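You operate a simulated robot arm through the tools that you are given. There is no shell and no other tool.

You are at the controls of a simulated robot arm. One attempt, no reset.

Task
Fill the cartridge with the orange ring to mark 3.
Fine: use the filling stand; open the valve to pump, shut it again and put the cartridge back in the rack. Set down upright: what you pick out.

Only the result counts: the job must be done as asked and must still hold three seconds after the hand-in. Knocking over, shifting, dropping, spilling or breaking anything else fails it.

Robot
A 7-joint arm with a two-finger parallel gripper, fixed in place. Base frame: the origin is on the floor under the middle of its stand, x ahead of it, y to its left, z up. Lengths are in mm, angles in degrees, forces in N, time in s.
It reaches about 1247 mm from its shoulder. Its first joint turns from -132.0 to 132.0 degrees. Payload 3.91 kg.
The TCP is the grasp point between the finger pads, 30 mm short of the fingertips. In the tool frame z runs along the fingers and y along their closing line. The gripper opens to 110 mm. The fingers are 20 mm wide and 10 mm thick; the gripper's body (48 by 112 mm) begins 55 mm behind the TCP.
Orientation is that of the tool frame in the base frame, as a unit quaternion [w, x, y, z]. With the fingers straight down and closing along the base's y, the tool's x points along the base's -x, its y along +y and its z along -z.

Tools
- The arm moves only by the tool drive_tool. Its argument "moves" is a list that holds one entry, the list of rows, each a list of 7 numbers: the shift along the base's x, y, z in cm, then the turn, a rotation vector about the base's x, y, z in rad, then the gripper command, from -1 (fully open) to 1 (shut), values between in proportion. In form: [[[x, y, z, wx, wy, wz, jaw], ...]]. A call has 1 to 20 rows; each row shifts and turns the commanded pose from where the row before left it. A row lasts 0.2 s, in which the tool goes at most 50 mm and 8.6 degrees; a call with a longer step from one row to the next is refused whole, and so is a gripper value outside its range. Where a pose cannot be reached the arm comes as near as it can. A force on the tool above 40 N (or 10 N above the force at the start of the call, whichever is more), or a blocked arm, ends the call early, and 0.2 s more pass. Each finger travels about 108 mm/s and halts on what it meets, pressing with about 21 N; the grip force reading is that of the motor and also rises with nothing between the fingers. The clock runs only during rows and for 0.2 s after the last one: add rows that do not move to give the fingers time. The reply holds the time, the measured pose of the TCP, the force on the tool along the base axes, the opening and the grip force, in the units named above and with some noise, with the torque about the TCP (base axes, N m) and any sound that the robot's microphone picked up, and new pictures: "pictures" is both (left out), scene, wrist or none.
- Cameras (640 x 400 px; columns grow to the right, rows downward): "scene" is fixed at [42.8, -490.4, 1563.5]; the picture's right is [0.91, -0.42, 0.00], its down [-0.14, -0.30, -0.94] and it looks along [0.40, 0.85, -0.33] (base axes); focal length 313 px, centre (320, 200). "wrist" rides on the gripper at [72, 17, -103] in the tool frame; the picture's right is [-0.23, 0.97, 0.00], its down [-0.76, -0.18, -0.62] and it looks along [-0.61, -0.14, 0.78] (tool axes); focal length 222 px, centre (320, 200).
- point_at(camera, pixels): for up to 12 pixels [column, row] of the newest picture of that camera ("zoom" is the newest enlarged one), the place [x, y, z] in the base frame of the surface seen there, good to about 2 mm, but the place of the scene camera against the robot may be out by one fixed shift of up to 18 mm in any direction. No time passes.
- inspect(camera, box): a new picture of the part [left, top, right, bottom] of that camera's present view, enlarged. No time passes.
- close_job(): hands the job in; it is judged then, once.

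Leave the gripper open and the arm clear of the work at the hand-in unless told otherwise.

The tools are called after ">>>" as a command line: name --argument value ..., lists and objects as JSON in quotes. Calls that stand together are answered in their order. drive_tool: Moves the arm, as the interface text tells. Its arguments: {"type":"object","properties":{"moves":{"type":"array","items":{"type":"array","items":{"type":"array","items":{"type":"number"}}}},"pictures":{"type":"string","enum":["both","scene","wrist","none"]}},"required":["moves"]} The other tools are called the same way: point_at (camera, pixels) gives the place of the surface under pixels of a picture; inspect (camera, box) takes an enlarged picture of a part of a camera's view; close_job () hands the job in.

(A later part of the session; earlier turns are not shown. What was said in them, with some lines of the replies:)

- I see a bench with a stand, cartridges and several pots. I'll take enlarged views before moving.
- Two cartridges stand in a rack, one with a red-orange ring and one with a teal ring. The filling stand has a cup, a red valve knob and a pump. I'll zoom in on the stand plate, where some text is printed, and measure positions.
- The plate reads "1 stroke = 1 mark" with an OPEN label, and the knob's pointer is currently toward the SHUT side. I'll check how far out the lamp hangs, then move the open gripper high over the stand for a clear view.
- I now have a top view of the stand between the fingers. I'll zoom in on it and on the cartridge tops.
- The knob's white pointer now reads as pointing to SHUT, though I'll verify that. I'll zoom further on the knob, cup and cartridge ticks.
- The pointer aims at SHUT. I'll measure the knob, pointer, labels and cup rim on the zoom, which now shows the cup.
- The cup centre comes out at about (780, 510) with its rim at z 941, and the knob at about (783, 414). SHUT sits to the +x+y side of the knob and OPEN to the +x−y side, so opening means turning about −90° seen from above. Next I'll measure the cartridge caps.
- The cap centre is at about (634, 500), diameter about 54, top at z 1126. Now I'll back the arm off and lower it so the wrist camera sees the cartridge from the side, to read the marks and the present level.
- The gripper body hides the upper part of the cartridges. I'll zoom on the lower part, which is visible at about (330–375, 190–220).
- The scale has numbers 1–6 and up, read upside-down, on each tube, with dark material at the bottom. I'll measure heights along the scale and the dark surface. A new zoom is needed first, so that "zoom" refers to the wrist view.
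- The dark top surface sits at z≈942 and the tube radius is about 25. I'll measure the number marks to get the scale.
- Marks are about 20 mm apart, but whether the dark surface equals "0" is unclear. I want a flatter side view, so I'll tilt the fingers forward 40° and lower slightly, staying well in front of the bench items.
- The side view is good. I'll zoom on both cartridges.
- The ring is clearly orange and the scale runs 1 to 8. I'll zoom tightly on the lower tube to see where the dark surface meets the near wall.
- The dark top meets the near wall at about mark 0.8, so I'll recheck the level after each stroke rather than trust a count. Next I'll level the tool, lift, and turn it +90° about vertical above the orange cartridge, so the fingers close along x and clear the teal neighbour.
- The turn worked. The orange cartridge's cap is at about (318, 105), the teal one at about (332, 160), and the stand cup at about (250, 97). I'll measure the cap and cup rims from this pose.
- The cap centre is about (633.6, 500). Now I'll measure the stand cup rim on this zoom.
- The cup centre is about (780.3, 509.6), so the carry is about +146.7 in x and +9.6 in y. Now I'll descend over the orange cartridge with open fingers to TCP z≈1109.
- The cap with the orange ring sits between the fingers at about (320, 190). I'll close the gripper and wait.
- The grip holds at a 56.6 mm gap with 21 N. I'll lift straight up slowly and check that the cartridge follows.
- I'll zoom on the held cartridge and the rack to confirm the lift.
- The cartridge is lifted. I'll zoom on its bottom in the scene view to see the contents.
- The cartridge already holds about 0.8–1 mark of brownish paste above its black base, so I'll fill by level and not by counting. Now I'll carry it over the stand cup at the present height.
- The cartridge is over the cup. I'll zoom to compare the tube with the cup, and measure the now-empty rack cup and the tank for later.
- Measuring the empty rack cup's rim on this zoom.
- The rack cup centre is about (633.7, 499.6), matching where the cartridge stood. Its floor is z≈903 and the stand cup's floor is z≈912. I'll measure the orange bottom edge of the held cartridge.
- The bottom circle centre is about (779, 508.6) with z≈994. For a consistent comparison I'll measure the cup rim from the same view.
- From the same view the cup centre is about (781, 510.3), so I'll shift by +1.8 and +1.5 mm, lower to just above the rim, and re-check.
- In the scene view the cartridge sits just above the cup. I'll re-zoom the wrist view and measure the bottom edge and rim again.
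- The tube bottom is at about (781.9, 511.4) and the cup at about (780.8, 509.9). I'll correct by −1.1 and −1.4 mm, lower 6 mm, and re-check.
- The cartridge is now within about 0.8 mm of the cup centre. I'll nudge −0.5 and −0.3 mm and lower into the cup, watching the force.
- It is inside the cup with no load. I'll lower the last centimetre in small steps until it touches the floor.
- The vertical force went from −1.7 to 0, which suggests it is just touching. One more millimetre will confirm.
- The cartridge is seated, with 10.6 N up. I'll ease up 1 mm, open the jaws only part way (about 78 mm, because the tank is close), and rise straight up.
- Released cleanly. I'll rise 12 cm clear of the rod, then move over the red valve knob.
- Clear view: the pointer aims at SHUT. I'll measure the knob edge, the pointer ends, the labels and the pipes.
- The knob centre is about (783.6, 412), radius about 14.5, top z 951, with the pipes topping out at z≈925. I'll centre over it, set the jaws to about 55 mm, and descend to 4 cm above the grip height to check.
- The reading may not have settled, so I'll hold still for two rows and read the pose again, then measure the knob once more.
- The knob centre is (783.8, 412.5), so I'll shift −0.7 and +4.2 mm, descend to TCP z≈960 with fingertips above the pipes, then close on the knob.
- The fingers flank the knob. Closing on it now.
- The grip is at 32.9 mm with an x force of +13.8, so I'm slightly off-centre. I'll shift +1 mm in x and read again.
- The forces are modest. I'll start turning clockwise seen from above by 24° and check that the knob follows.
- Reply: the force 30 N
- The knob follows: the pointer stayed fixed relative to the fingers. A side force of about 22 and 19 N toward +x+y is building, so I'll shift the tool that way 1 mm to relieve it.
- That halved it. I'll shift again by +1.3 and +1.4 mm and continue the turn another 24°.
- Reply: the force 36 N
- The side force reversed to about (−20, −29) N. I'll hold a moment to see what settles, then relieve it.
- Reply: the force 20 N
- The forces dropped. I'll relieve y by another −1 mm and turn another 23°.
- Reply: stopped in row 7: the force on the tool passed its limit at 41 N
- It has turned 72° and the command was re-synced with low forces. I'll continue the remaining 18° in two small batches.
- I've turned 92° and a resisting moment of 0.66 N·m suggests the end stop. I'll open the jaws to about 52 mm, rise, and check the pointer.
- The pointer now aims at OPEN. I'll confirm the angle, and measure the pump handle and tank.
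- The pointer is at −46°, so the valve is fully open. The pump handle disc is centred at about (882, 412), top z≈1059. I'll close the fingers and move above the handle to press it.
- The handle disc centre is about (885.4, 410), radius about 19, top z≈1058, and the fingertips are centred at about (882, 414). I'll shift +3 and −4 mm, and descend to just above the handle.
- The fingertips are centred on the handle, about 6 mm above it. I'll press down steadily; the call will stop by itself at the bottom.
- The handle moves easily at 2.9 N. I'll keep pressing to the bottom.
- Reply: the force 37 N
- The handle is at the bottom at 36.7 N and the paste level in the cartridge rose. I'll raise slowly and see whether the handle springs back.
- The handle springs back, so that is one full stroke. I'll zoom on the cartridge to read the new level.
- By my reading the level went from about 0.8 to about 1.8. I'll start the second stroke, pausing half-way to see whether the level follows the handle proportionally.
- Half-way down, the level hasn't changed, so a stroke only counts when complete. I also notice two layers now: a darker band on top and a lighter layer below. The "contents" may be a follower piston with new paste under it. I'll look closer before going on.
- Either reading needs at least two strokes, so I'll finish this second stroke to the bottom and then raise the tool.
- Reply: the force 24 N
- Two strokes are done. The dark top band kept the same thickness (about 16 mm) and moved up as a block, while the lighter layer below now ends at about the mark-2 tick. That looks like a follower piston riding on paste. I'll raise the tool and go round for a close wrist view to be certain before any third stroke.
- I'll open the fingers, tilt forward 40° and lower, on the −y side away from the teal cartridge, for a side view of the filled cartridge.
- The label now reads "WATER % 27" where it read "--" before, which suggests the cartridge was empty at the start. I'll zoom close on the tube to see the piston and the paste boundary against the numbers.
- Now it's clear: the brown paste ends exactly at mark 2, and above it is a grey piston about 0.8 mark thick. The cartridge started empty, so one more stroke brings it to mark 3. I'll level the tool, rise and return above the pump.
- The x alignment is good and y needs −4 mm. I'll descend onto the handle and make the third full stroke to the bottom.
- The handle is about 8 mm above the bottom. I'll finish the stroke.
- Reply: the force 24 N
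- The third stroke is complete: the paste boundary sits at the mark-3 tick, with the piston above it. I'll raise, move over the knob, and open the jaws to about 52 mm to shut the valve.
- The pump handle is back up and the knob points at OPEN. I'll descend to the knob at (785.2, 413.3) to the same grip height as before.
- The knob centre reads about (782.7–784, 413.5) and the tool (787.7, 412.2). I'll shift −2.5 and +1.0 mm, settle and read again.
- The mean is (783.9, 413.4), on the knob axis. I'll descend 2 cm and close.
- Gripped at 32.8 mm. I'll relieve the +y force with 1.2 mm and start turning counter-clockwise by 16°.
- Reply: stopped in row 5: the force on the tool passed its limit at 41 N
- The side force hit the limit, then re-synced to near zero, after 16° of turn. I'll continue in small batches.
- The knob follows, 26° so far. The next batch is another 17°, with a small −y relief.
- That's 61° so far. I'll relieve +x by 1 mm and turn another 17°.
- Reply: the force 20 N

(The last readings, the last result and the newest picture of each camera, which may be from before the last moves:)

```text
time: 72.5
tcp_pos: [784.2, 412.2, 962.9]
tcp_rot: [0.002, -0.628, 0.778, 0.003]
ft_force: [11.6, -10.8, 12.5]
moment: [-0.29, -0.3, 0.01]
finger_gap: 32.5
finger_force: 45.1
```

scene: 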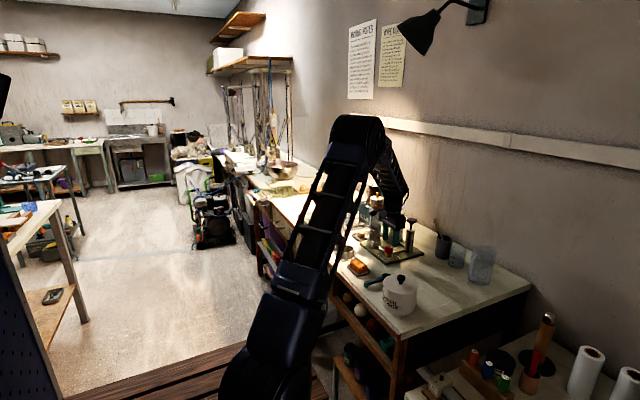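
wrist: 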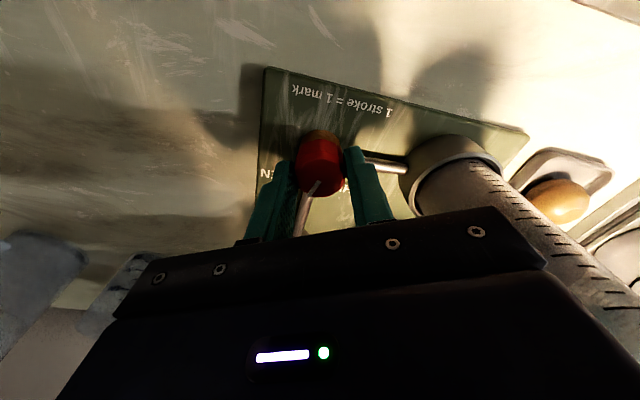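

78° so far. I'll relieve −y and turn to the stop, watching the moment.

>>> drive_tool --moves '[[[0.05, -0.08, 0, 0, 0, 0.08, 1], [0, 0, 0, 0, 0, 0.08, 1], [0, 0, 0, 0, 0, 0.06, 1], [0, 0, 0, 0, 0, 0, 1]]]' --pictures "wrist"

>>> inspect --camera "wrist" --box '[250, 90, 400, 220]'

```text
time: 73.5
tcp_pos: [786.5, 411.9, 963.1]
tcp_rot: [-0.003, 0.71, -0.704, -0.003]
ft_force: [5.0, -2.6, 19.1]
moment: [0.27, -0.09, -0.53]
finger_gap: 32.7
finger_force: 45.3
```

wrist: 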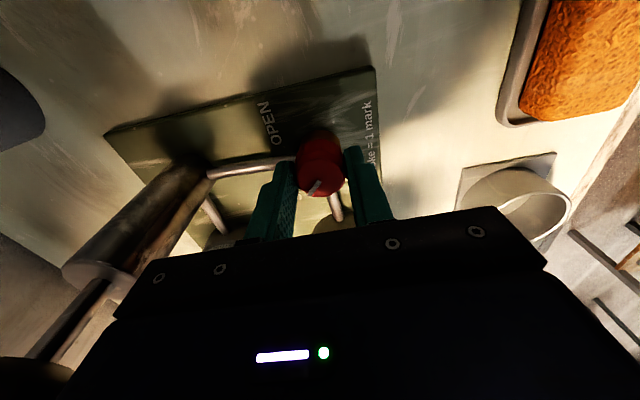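

```text
3.08 times, centred on (325, 155) of wrist
```

zoom: 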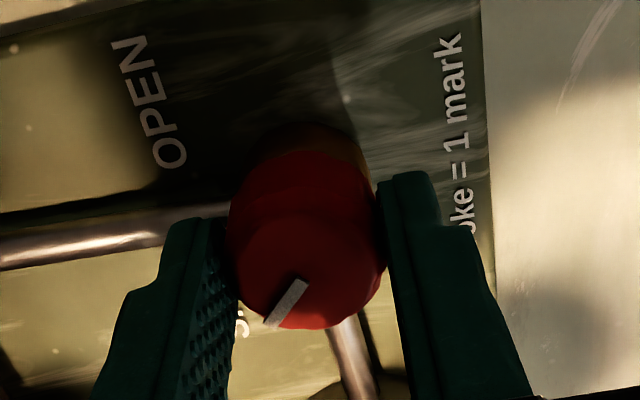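

A moment of −0.53 N·m says the stop is reached, with the pointer toward SHUT. I'll open the jaws, rise, and verify.

>>> drive_tool --moves '[[[0, 0, 0.15, 0, 0, 0, 1], [0, 0, 0, 0, 0, 0, 0.4], [0, 0, 0, 0, 0, 0, 0.05], [0, 0, 0, 0, 0, 0, 0.05], [0, 0, 1.5, 0, 0, 0, 0.05], [0, 0, 2.5, 0, 0, 0, 0.05], [0, 0, 4.0, 0, 0, 0, 0.05], [0, 0, 4.0, 0, 0, 0, 0.05], [0, 0, 4.0, 0, 0, 0, 0.05], [0, 0, 4.0, 0, 0, 0, 0.05], [0, 0, 4.5, 0, 0, 0, 0.05], [0, 0, 0, 0, 0, 0, 0.05], [0, 0, 0, 0, 0, 0, 0.05]]]'

>>> inspect --camera "wrist" --box '[280, 60, 360, 120]'

>>> point_at --camera "zoom" --pixels '[[303, 164], [276, 218]]'

```text
time: 76.3
tcp_pos: [786.0, 411.3, 1208.7]
tcp_rot: [-0.001, 0.71, -0.704, -0.003]
ft_force: [-0.4, 1.0, 0.0]
moment: [0.02, -0.01, 0.03]
finger_gap: 52.3
finger_force: 0.1
```

scene: 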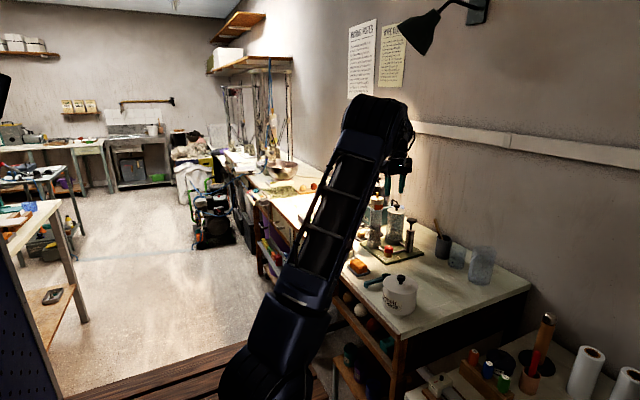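
wrist: 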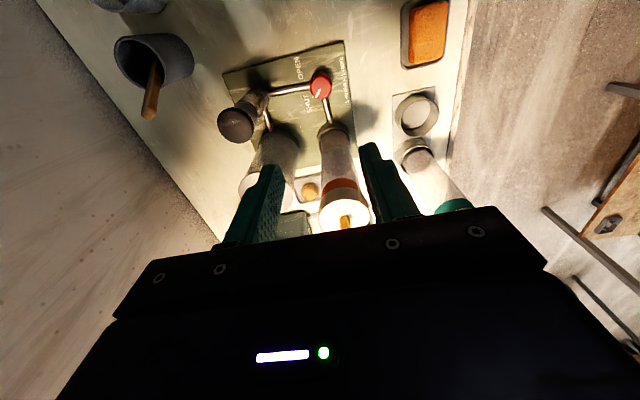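

```text
6.67 times, centred on (320, 90) of wrist
```

zoom: 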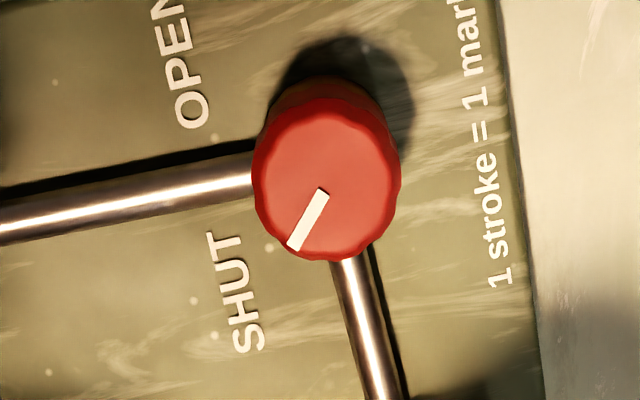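

```text
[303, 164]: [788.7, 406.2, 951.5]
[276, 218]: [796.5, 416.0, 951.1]
```

The pointer is exactly as at the start, so the valve is shut. Now I'll rise a little, open to about 77 mm and move over the cartridge cap.

>>> drive_tool --moves '[[[0, 0, 4.0, 0, 0, 0, -0.4], [-0.1, 3.0, 1.0, 0, 0, 0, -0.4], [-0.1, 3.5, 0, 0, 0, 0, -0.4], [-0.2, 3.3, 0, 0, 0, 0, -0.4], [0, 0, 0, 0, 0, 0, -0.4], [0, 0, 0, 0, 0, 0, -0.4]]]'

>>> inspect --camera "wrist" --box '[280, 60, 360, 160]'

```text
time: 77.7
tcp_pos: [784.7, 509.4, 1255.6]
tcp_rot: [-0.002, 0.71, -0.704, -0.003]
ft_force: [-0.2, -0.7, -0.8]
moment: [0.0, 0.0, 0.0]
finger_gap: 77.1
finger_force: 0.0
```

scene: 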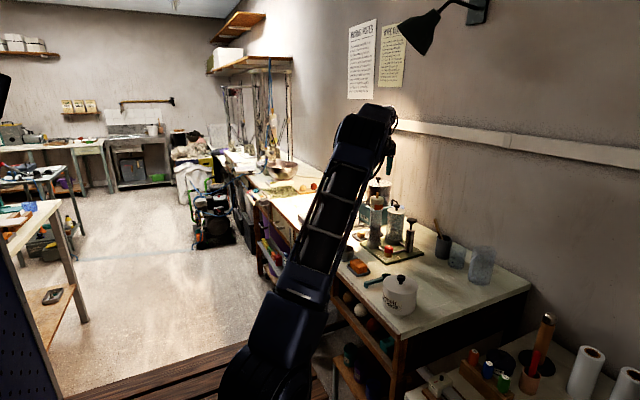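
wrist: 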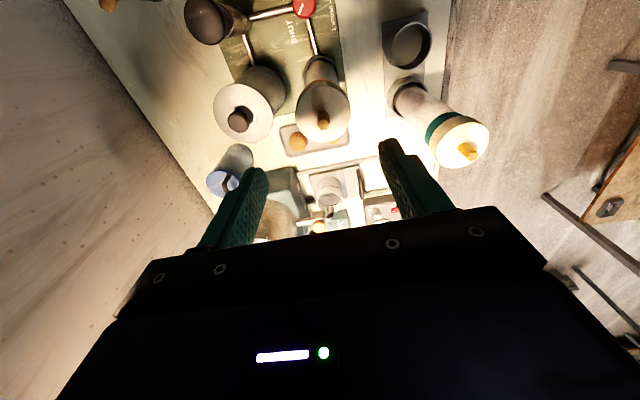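

```text
4.00 times, centred on (320, 110) of wrist
```

zoom: 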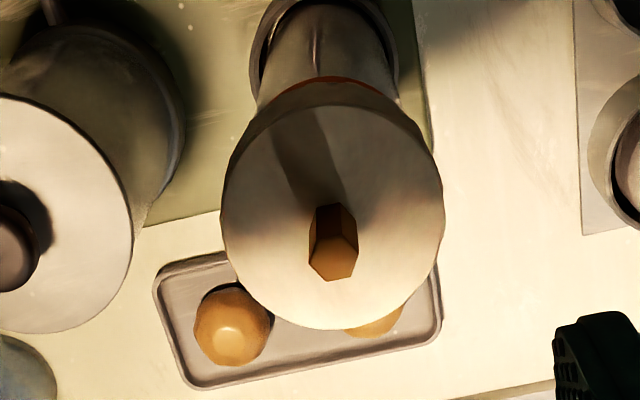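

>>> point_at --camera "zoom" --pixels '[[226, 200], [440, 200], [332, 325], [335, 108], [250, 140], [415, 140], [255, 290], [410, 290], [333, 260], [338, 250], [228, 240], [437, 240]]'

```text
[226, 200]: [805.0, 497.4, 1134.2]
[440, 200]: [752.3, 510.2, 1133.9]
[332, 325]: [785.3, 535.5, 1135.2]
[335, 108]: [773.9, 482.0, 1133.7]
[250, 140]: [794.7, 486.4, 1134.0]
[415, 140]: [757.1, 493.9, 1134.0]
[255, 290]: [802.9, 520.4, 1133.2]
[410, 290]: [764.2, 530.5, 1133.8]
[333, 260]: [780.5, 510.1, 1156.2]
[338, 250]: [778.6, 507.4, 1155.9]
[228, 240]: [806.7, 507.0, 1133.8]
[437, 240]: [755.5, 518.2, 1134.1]
```

The cap centre is about (780, 509), z 1134. I'll shift about −3 mm in x and descend part-way, then settle and re-read before going around the cap.

>>> drive_tool --moves '[[[-0.3, 0.03, -2.0, 0, 0, 0, -0.4], [0, 0, -3.5, 0, 0, 0, -0.4], [0, 0, -3.0, 0, 0, 0, -0.4], [0, 0, 0, 0, 0, 0, -0.4], [0, 0, 0, 0, 0, 0, -0.4]]]' --pictures "wrist"

>>> inspect --camera "wrist" --box '[220, 90, 420, 220]'

>>> drive_tool --moves '[[[0, 0, 0, 0, 0, 0, -0.4]]]' --pictures "none"

```text
time: 78.9
tcp_pos: [781.8, 508.7, 1175.1]
tcp_rot: [-0.002, 0.71, -0.704, -0.003]
ft_force: [-0.5, 0.0, 0.1]
moment: [0.0, 0.02, -0.01]
finger_gap: 77.0
finger_force: 0.0
```

wrist: 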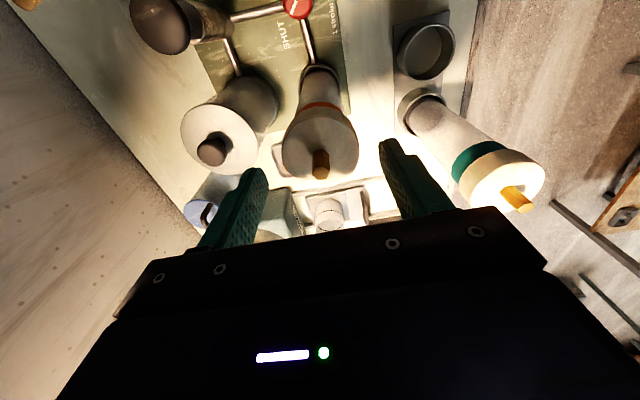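

```text
3.08 times, centred on (320, 155) of wrist
```

zoom: 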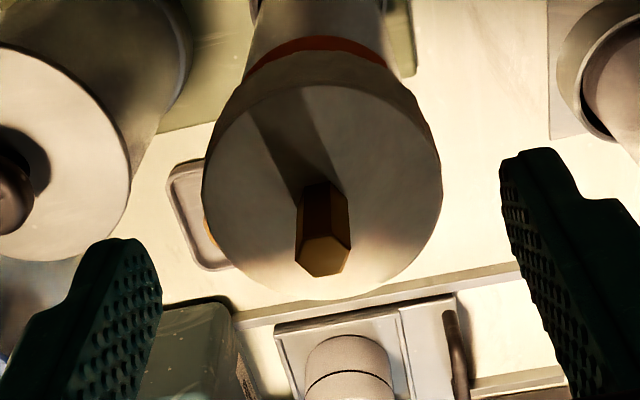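

```text
time: 79.3
tcp_pos: [780.8, 509.7, 1175.4]
tcp_rot: [-0.001, 0.71, -0.704, -0.003]
ft_force: [0.3, 0.0, 0.1]
moment: [0.02, -0.05, -0.03]
finger_gap: 77.2
finger_force: 0.1
```

The tool is at (781.3, 509.2) on average, which is aligned. I'll descend to the grip height z≈1118 and close.

>>> drive_tool --moves '[[[0, 0.05, -2.0, 0, 0, 0, -0.4], [0, 0, -2.0, 0, 0, 0, -0.4], [0, 0, -1.7, 0, 0, 0, -0.4], [0, 0, 0, 0, 0, 0, -0.4]]]' --pictures "wrist"

>>> drive_tool --moves '[[[0, 0, 0, 0, 0, 0, 0.1], [0, 0, 0, 0, 0, 0, 1], [0, 0, 0, 0, 0, 0, 1], [0, 0, 0, 0, 0, 0, 1]]]' --pictures "wrist"

```text
time: 80.3
tcp_pos: [779.8, 512.6, 1118.2]
tcp_rot: [-0.002, 0.71, -0.705, -0.003]
ft_force: [-0.4, 0.0, -0.2]
moment: [-0.01, -0.01, 0.03]
finger_gap: 77.2
finger_force: 0.0
```

wrist: 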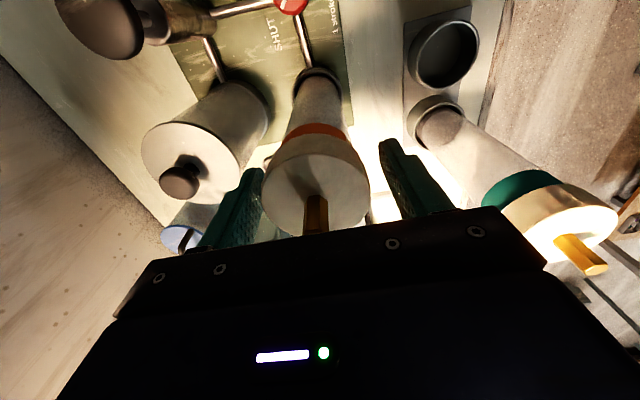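

```text
time: 81.3
tcp_pos: [779.0, 512.7, 1118.2]
tcp_rot: [-0.001, 0.709, -0.705, -0.002]
ft_force: [0.4, -0.6, -1.3]
moment: [0.02, -0.08, 0.0]
finger_gap: 56.4
finger_force: 20.7
```

wrist: 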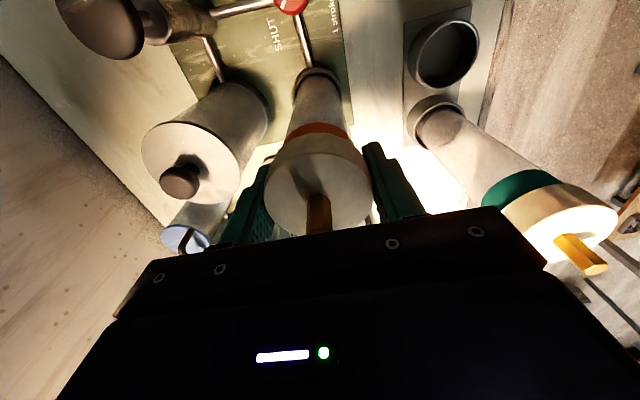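

Gripped at 56.4 mm with 20.7 N. I'll lift straight up slowly.

>>> drive_tool --moves '[[[0, 0, 0.6, 0, 0, 0, 1], [0, 0, 1.0, 0, 0, 0, 1], [0, 0, 1.4, 0, 0, 0, 1], [0, 0, 1.5, 0, 0, 0, 1], [0, 0, 2.0, 0, 0, 0, 1], [0, 0, 2.0, 0, 0, 0, 1], [0, 0, 0, 0, 0, 0, 1]]]'

>>> inspect --camera "scene" --box '[350, 170, 420, 260]'

>>> inspect --camera "scene" --box '[364, 190, 394, 235]'

```text
time: 82.9
tcp_pos: [779.5, 511.1, 1202.8]
tcp_rot: [-0.002, 0.709, -0.705, -0.002]
ft_force: [-0.3, 0.8, -3.2]
moment: [-0.01, 0.0, 0.0]
finger_gap: 56.5
finger_force: 21.0
```

scene: 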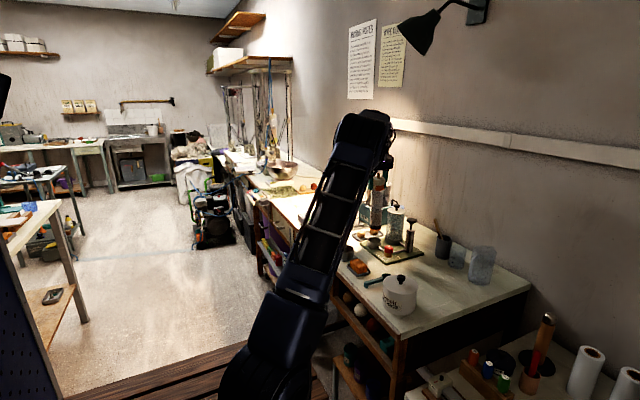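
wrist: 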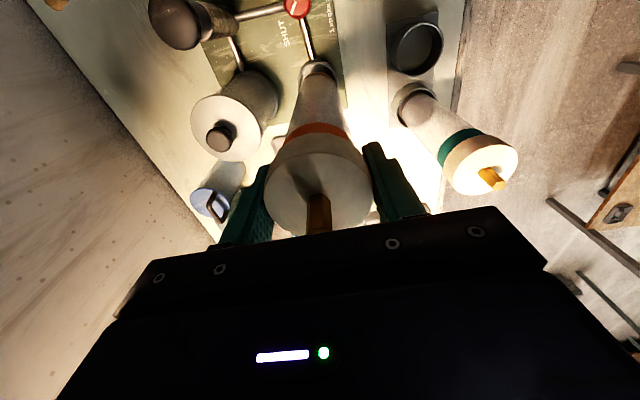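

```text
4.44 times, centred on (385, 215) of scene
```

zoom: 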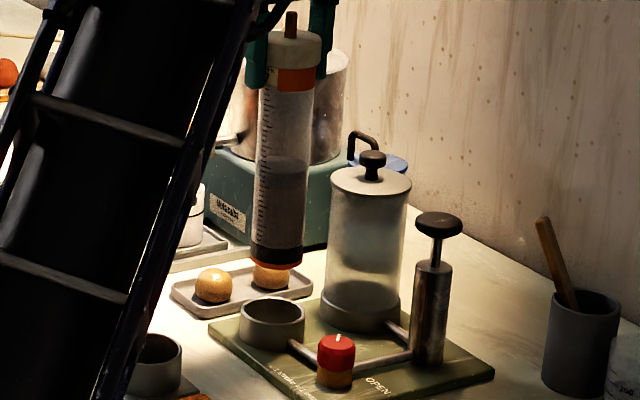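

```text
8.89 times, centred on (379, 212) of scene
```

zoom: 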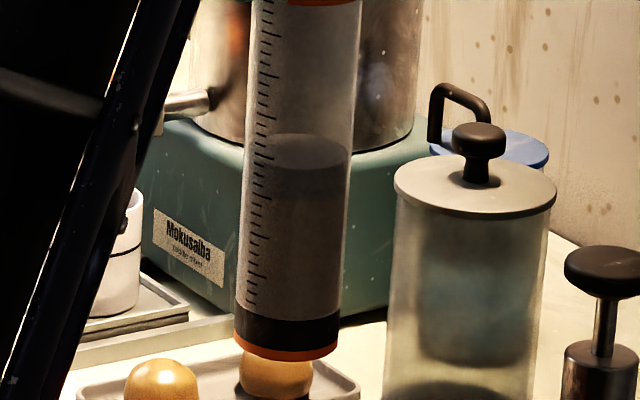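

Clear view: brown paste fills up to mark 3 with the grey piston above, and nothing is dripping. I'll carry it back over the empty rack cup at this height.

>>> drive_tool --moves '[[[-2.0, -0.17, 0, 0, 0, 0, 1], [-2.5, -0.17, 0, 0, 0, 0, 1], [-2.7, -0.17, 0, 0, 0, 0, 1], [-2.7, -0.17, 0, 0, 0, 0, 1], [-2.7, -0.17, 0, 0, 0, 0, 1], [-2.0, -0.17, 0, 0, 0, 0, 1], [0, 0, 0, 0, 0, 0, 1], [0, 0, 0, 0, 0, 0, 1]]]' --pictures "both"

>>> inspect --camera "wrist" --box '[295, 50, 345, 100]'

```text
time: 84.7
tcp_pos: [632.5, 499.9, 1202.2]
tcp_rot: [-0.002, 0.711, -0.704, -0.003]
ft_force: [0.2, 0.3, -4.3]
moment: [-0.02, 0.03, -0.01]
finger_gap: 56.5
finger_force: 20.6
```

scene: 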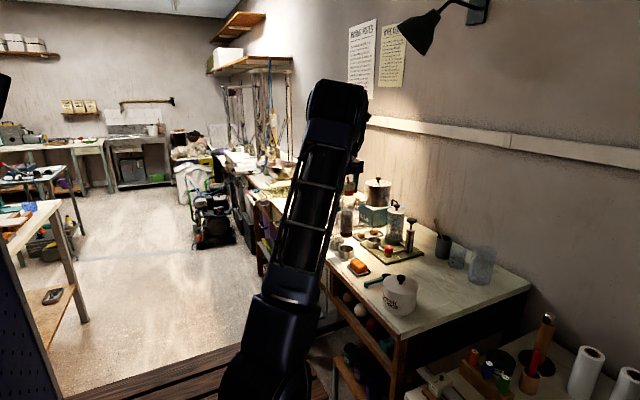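
wrist: 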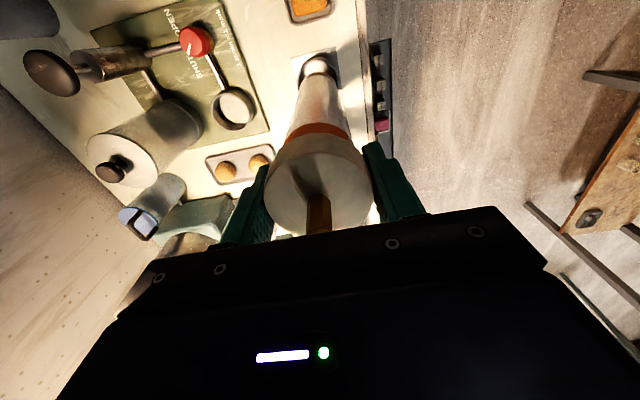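

```text
8.00 times, centred on (320, 75) of wrist
```

zoom: 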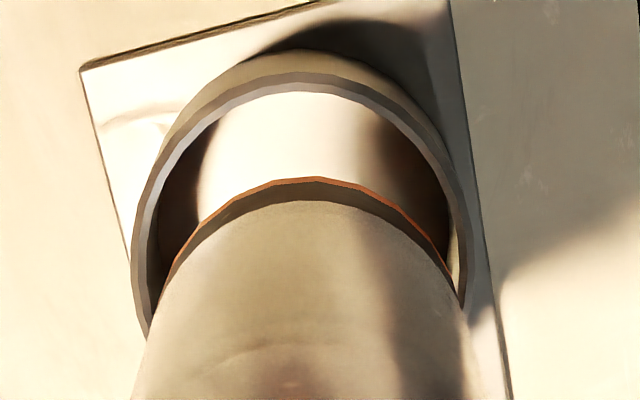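

I'll lower to about 15 mm above the rim and then measure alignment.

>>> drive_tool --moves '[[[0, 0, -1.5, 0, 0, 0, 1], [0, 0, -1.5, 0, 0, 0, 1], [0, 0, -1.2, 0, 0, 0, 1], [0, 0, 0, 0, 0, 0, 1], [0, 0, 0, 0, 0, 0, 1]]]' --pictures "wrist"

>>> inspect --camera "wrist" --box '[295, 50, 345, 100]'

```text
time: 85.9
tcp_pos: [632.3, 499.5, 1160.4]
tcp_rot: [-0.001, 0.709, -0.705, -0.003]
ft_force: [0.1, -0.1, -3.7]
moment: [0.0, 0.0, 0.03]
finger_gap: 56.5
finger_force: 20.5
```

wrist: 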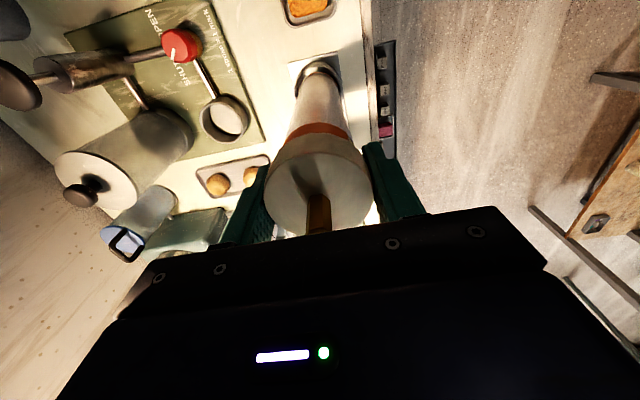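

```text
8.00 times, centred on (320, 75) of wrist
```

zoom: 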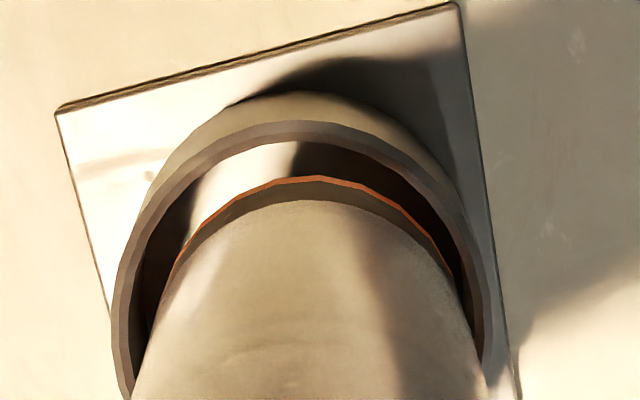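

>>> point_at --camera "zoom" --pixels '[[310, 179], [260, 187], [215, 213], [190, 240], [360, 189], [400, 213], [430, 240], [285, 181], [335, 181], [240, 197], [380, 199], [445, 262]]'

>>> point_at --camera "zoom" --pixels '[[300, 125], [230, 140], [180, 175], [140, 235], [120, 300], [117, 350], [360, 137], [410, 168], [450, 215], [475, 270], [265, 130], [330, 128]]'

```text
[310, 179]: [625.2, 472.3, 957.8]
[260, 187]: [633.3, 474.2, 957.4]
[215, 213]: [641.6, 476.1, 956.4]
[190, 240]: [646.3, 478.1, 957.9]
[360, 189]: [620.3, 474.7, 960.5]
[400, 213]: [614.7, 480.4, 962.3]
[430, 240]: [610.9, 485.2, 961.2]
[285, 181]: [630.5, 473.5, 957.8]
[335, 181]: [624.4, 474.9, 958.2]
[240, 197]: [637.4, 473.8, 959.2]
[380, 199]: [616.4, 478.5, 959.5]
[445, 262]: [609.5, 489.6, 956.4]
```

```text
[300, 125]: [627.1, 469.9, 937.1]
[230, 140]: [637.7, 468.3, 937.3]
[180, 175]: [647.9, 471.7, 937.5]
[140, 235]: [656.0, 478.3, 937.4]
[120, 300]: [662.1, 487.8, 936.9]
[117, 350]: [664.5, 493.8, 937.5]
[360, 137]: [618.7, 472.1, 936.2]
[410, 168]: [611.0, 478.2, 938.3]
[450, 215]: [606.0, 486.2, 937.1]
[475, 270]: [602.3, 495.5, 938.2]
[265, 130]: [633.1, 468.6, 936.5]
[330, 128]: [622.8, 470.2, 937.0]
```

The tube bottom is at about (632.5, 498.5) and the rack cup at about (633.6, 498.9). I'll shift +1.1 and +0.4 mm, lower 12 mm, and re-check.

>>> drive_tool --moves '[[[0.11, 0.04, 0, 0, 0, 0, 1], [0, 0, -0.6, 0, 0, 0, 1], [0, 0, -0.6, 0, 0, 0, 1], [0, 0, 0, 0, 0, 0, 1], [0, 0, 0, 0, 0, 0, 1]]]' --pictures "wrist"

>>> inspect --camera "wrist" --box '[295, 50, 345, 100]'

>>> inspect --camera "scene" --box '[330, 225, 365, 265]'

```text
time: 87.1
tcp_pos: [634.4, 500.3, 1148.7]
tcp_rot: [-0.002, 0.71, -0.704, -0.003]
ft_force: [0.2, -0.1, -2.7]
moment: [-0.01, 0.0, 0.01]
finger_gap: 56.6
finger_force: 20.8
```

wrist: 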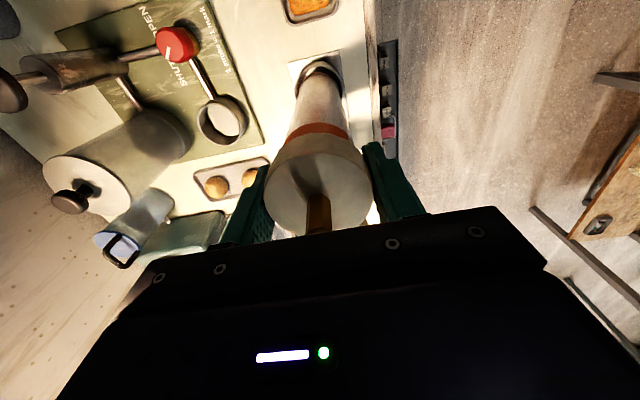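

```text
8.00 times, centred on (320, 75) of wrist
```

zoom: 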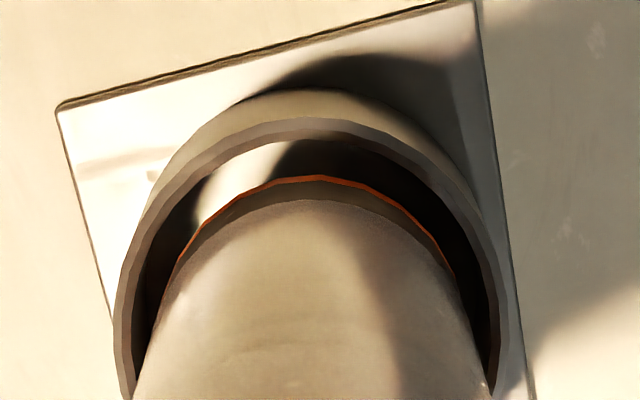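

```text
10.00 times, centred on (348, 245) of scene
```

zoom: 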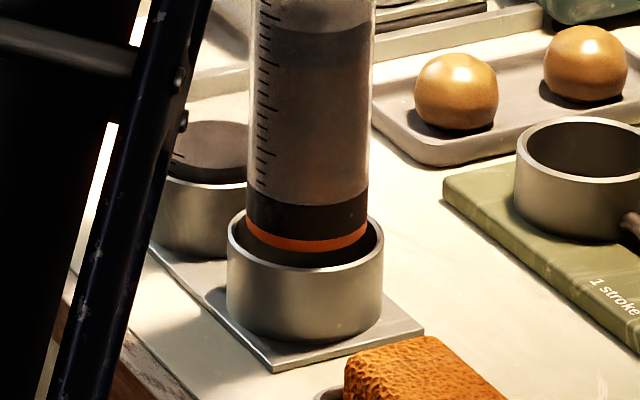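

>>> inspect --camera "wrist" --box '[295, 50, 345, 100]'

>>> point_at --camera "zoom" --pixels '[[310, 178], [260, 187], [215, 213], [190, 242], [360, 187], [400, 210], [430, 240], [285, 180], [335, 180], [240, 197], [380, 197], [445, 260]]'

>>> point_at --camera "zoom" --pixels '[[310, 122], [240, 138], [185, 177], [145, 235], [123, 300], [120, 350], [370, 133], [425, 165], [465, 210], [494, 270], [275, 127], [340, 125]]'

```text
8.00 times, centred on (320, 75) of wrist
```

zoom: 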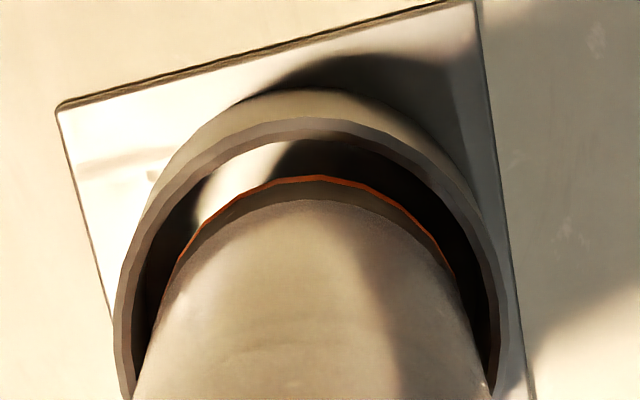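

```text
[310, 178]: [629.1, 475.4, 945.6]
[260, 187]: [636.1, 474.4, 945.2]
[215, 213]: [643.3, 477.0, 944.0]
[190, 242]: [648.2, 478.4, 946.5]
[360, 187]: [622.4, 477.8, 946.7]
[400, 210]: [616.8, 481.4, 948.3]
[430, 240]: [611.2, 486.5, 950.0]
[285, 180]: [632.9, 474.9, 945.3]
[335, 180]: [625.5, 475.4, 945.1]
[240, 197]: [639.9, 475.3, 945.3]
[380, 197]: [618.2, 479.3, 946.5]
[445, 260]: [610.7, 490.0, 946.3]
```

```text
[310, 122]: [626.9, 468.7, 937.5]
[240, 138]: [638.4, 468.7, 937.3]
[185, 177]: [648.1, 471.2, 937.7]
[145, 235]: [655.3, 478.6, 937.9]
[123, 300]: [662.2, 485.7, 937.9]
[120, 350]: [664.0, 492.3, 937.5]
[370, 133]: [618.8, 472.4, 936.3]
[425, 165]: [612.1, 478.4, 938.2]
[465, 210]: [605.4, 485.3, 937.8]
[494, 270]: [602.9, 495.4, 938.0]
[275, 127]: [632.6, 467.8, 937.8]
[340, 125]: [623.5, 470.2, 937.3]
```

The offset is now +0.6 and +1.2 mm. I'll nudge −0.4 and −0.6 mm and lower into the rack cup, watching the force.

>>> drive_tool --moves '[[[-0.04, -0.06, 0, 0, 0, 0, 1], [0, 0, -0.6, 0, 0, 0, 1], [0, 0, -0.6, 0, 0, 0, 1], [0, 0, -0.6, 0, 0, 0, 1], [0, 0, 0, 0, 0, 0, 1]]]' --pictures "both"

>>> inspect --camera "scene" --box '[330, 225, 365, 265]'

```text
time: 88.3
tcp_pos: [633.9, 501.0, 1129.5]
tcp_rot: [-0.002, 0.71, -0.704, -0.003]
ft_force: [0.5, -0.3, -3.5]
moment: [0.01, -0.02, 0.02]
finger_gap: 56.6
finger_force: 21.4
```

scene: 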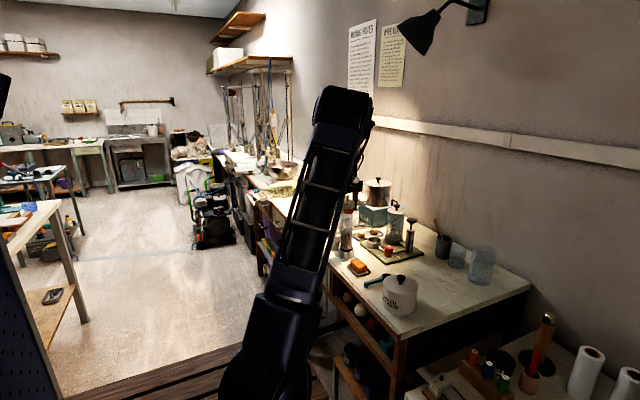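
wrist: 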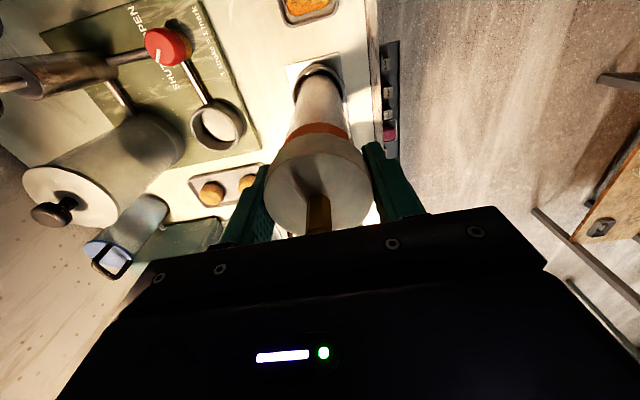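

```text
10.00 times, centred on (348, 245) of scene
```

zoom: 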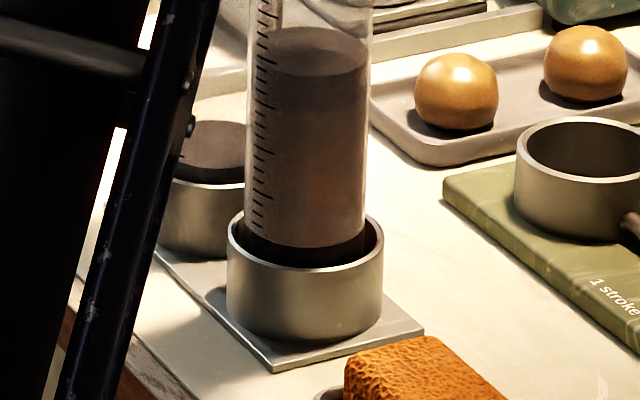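

It's inside the cup with no side load. I'll lower further toward the seat, expected at TCP z≈1109.

>>> drive_tool --moves '[[[0, 0, -0.6, 0, 0, 0, 1], [0, 0, -0.6, 0, 0, 0, 1], [0, 0, -0.4, 0, 0, 0, 1], [0, 0, 0, 0, 0, 0, 1], [0, 0, 0, 0, 0, 0, 1]]]' --pictures "none"

>>> drive_tool --moves '[[[0, 0, -0.15, 0, 0, 0, 1], [0, 0, -0.15, 0, 0, 0, 1], [0, 0, 0, 0, 0, 0, 1]]]' --pictures "none"

```text
time: 89.5
tcp_pos: [633.4, 500.5, 1113.9]
tcp_rot: [-0.002, 0.71, -0.704, -0.003]
ft_force: [0.9, -0.4, -3.9]
moment: [0.03, -0.14, -0.01]
finger_gap: 56.4
finger_force: 21.3
```

```text
time: 90.3
tcp_pos: [633.1, 500.4, 1112.1]
tcp_rot: [-0.002, 0.71, -0.704, -0.003]
ft_force: [0.7, 1.2, -3.1]
moment: [0.11, -0.15, 0.0]
finger_gap: 56.3
finger_force: 21.3
```

>>> drive_tool --moves '[[[0, 0, -0.1, 0, 0, 0, 1], [0, 0, -0.1, 0, 0, 0, 1], [0, 0, 0, 0, 0, 0, 1]]]' --pictures "none"

```text
time: 91.1
tcp_pos: [633.2, 499.3, 1111.0]
tcp_rot: [-0.002, 0.71, -0.704, -0.002]
ft_force: [0.4, 0.0, 4.9]
moment: [-0.13, -0.06, 0.01]
finger_gap: 56.4
finger_force: 20.8
```

The force has gone to +4.9 N, so it's seated. I'll check the view, then open and rise.

>>> inspect --camera "scene" --box '[325, 190, 370, 265]'

>>> drive_tool --moves '[[[0, 0, 0, 0, 0, 0, 0.4], [0, 0, 0, 0, 0, 0, -0.1], [0, 0, 0, 0, 0, 0, -0.5], [0, 0, 0, 0, 0, 0, -0.5], [0, 0, 0, 0, 0, 0, -0.5]]]' --pictures "wrist"

```text
5.33 times, centred on (348, 228) of scene
```

zoom: 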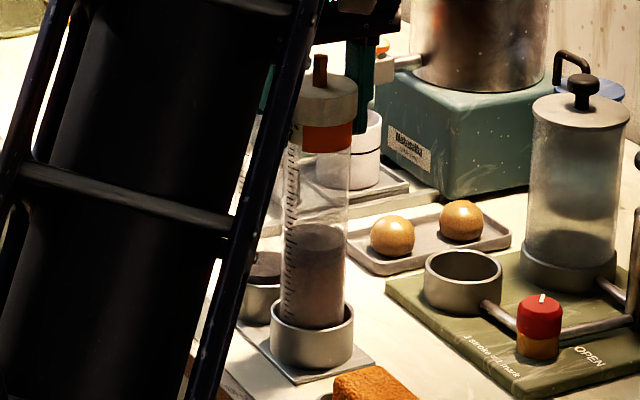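

```text
time: 92.3
tcp_pos: [633.7, 500.3, 1110.0]
tcp_rot: [-0.003, 0.71, -0.704, -0.003]
ft_force: [-0.1, 1.0, -0.4]
moment: [-0.02, 0.0, -0.02]
finger_gap: 82.5
finger_force: 0.0
```

wrist: 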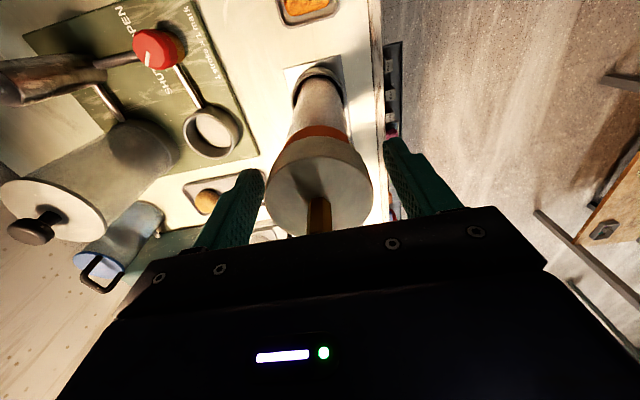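

The cartridge is released and upright in the rack. I'll rise straight up well clear, open the jaws fully, and move back away from the bench.

>>> drive_tool --moves '[[[0, 0, 1.5, 0, 0, 0, -0.5], [0, 0, 3.0, 0, 0, 0, -0.5], [0, 0, 4.0, 0, 0, 0, -0.5], [0, 0, 4.5, 0, 0, 0, -0.5], [0, 0, 4.5, 0, 0, 0, -1], [0, 0, 2.5, 0, 0, 0, -1], [-3.0, -2.0, 0, 0, 0, -0.1428, -1], [-3.0, -3.0, 0, 0, 0, -0.1428, -1], [-3.0, -3.0, 0, 0, 0, -0.1428, -1], [-2.5, -3.0, 0, 0, 0, -0.1428, -1], [-2.0, -3.0, 0, 0, 0, -0.1428, -1], [-1.0, -3.0, 0, 0, 0, -0.1428, -1], [0, -3.0, 0, 0, 0, -0.1428, -1], [0, -3.0, 0, 0, 0, -0.1428, -1], [0, -2.0, 0, 0, 0, -0.1428, -1], [0, 0, 0, 0, 0, -0.1428, -1], [0, 0, 0, 0, 0, -0.1428, -1], [0, 0, 0, 0, 0, 0, -1]]]'

>>> inspect --camera "scene" --box '[325, 190, 370, 265]'

>>> inspect --camera "wrist" --box '[380, 60, 640, 222]'

>>> inspect --camera "scene" --box '[280, 150, 440, 250]'

```text
time: 96.1
tcp_pos: [489.3, 247.7, 1308.7]
tcp_rot: [0.003, -0.005, 1.0, 0.0]
ft_force: [-0.1, 0.7, 0.1]
moment: [-0.02, 0.01, 0.02]
finger_gap: 109.9
finger_force: 0.0
```

scene: 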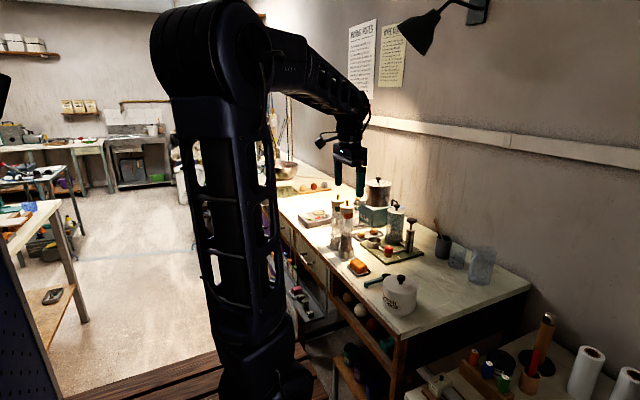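
wrist: 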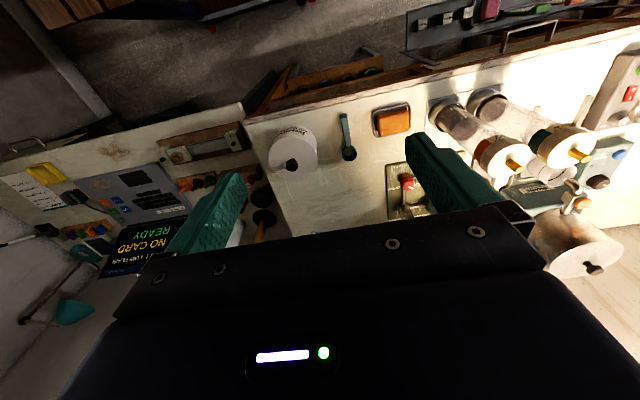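

```text
5.33 times, centred on (348, 228) of scene
```

zoom: 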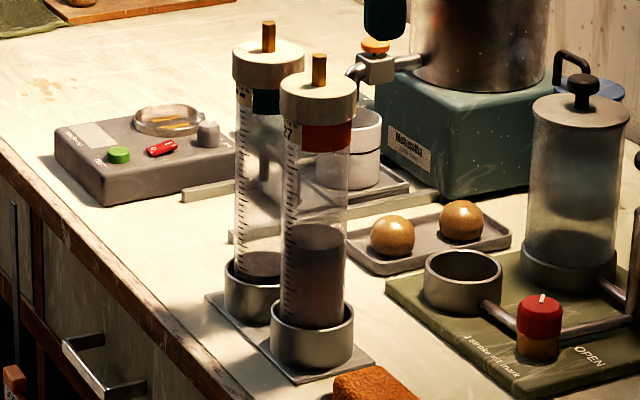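

```text
2.46 times, centred on (510, 141) of wrist
```

zoom: 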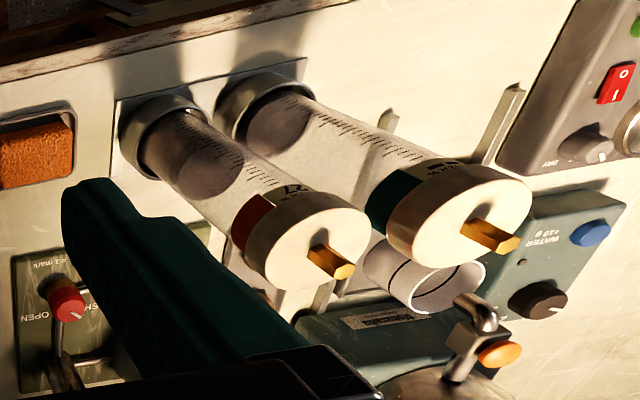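

```text
4.00 times, centred on (360, 200) of scene
```

zoom: 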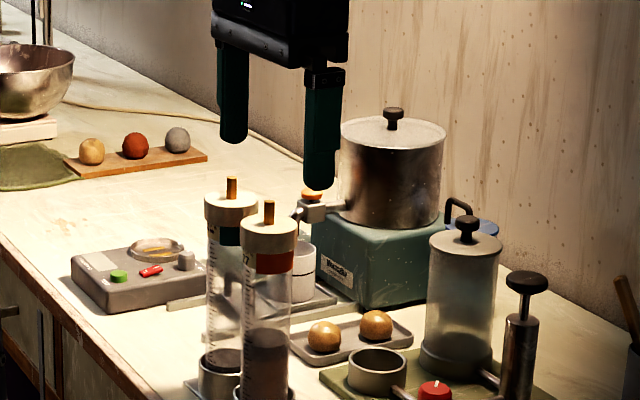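

Everything stands as at the start, the valve is on SHUT, and the pump is up. As a last check I'll measure the cap height to confirm it is fully seated.

>>> point_at --camera "wrist" --pixels '[[498, 152], [505, 172], [516, 155], [490, 160], [562, 150], [515, 161]]'

>>> inspect --camera "scene" --box '[336, 225, 356, 262]'

```text
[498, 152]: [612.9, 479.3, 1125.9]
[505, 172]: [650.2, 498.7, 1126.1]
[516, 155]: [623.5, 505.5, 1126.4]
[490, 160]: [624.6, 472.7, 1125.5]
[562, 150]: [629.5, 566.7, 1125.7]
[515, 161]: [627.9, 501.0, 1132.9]
```

```text
10.81 times, centred on (346, 244) of scene
```

zoom: 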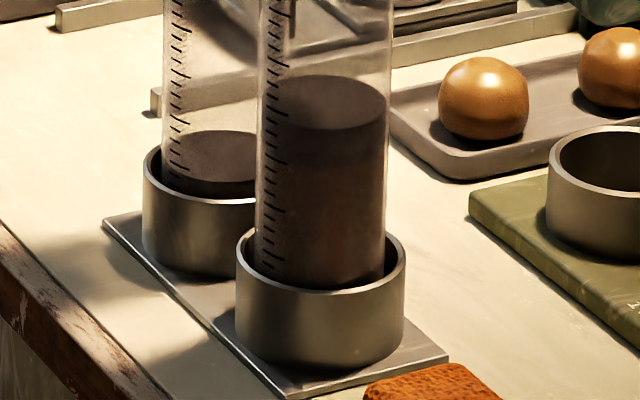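

The cap top reads 1126 mm all across, the same as at the start, so the cartridge is fully seated and upright. It is filled to mark 3, the valve is shut, the gripper is open and the arm is clear. Handing in.

>>> close_job

```text
The job is handed in.
```

The cartridge with the orange ring is filled to mark 3 and stands upright in its rack cup. I've handed the job in, but the tool gave no verdict.

- **Filling:** I set the cartridge in the filling stand, opened the valve and pumped three full strokes. The stand is marked "1 stroke = 1 mark". The grey block in the tube is a piston about 0.8 of a mark thick. I read the level at the paste below it, which stood at mark 2 after two strokes and mark 3 after three.
- **Valve and pump:** The valve is shut, with its pointer back where it started, and the pump handle is up.
- **Cartridge in the rack:** The cap top measures 1126 mm, level all the way across and the same as before I picked it up. I saw no dripping and nothing else moved.
- **Arm:** The gripper is open and the arm is back near its starting position, clear of the bench.
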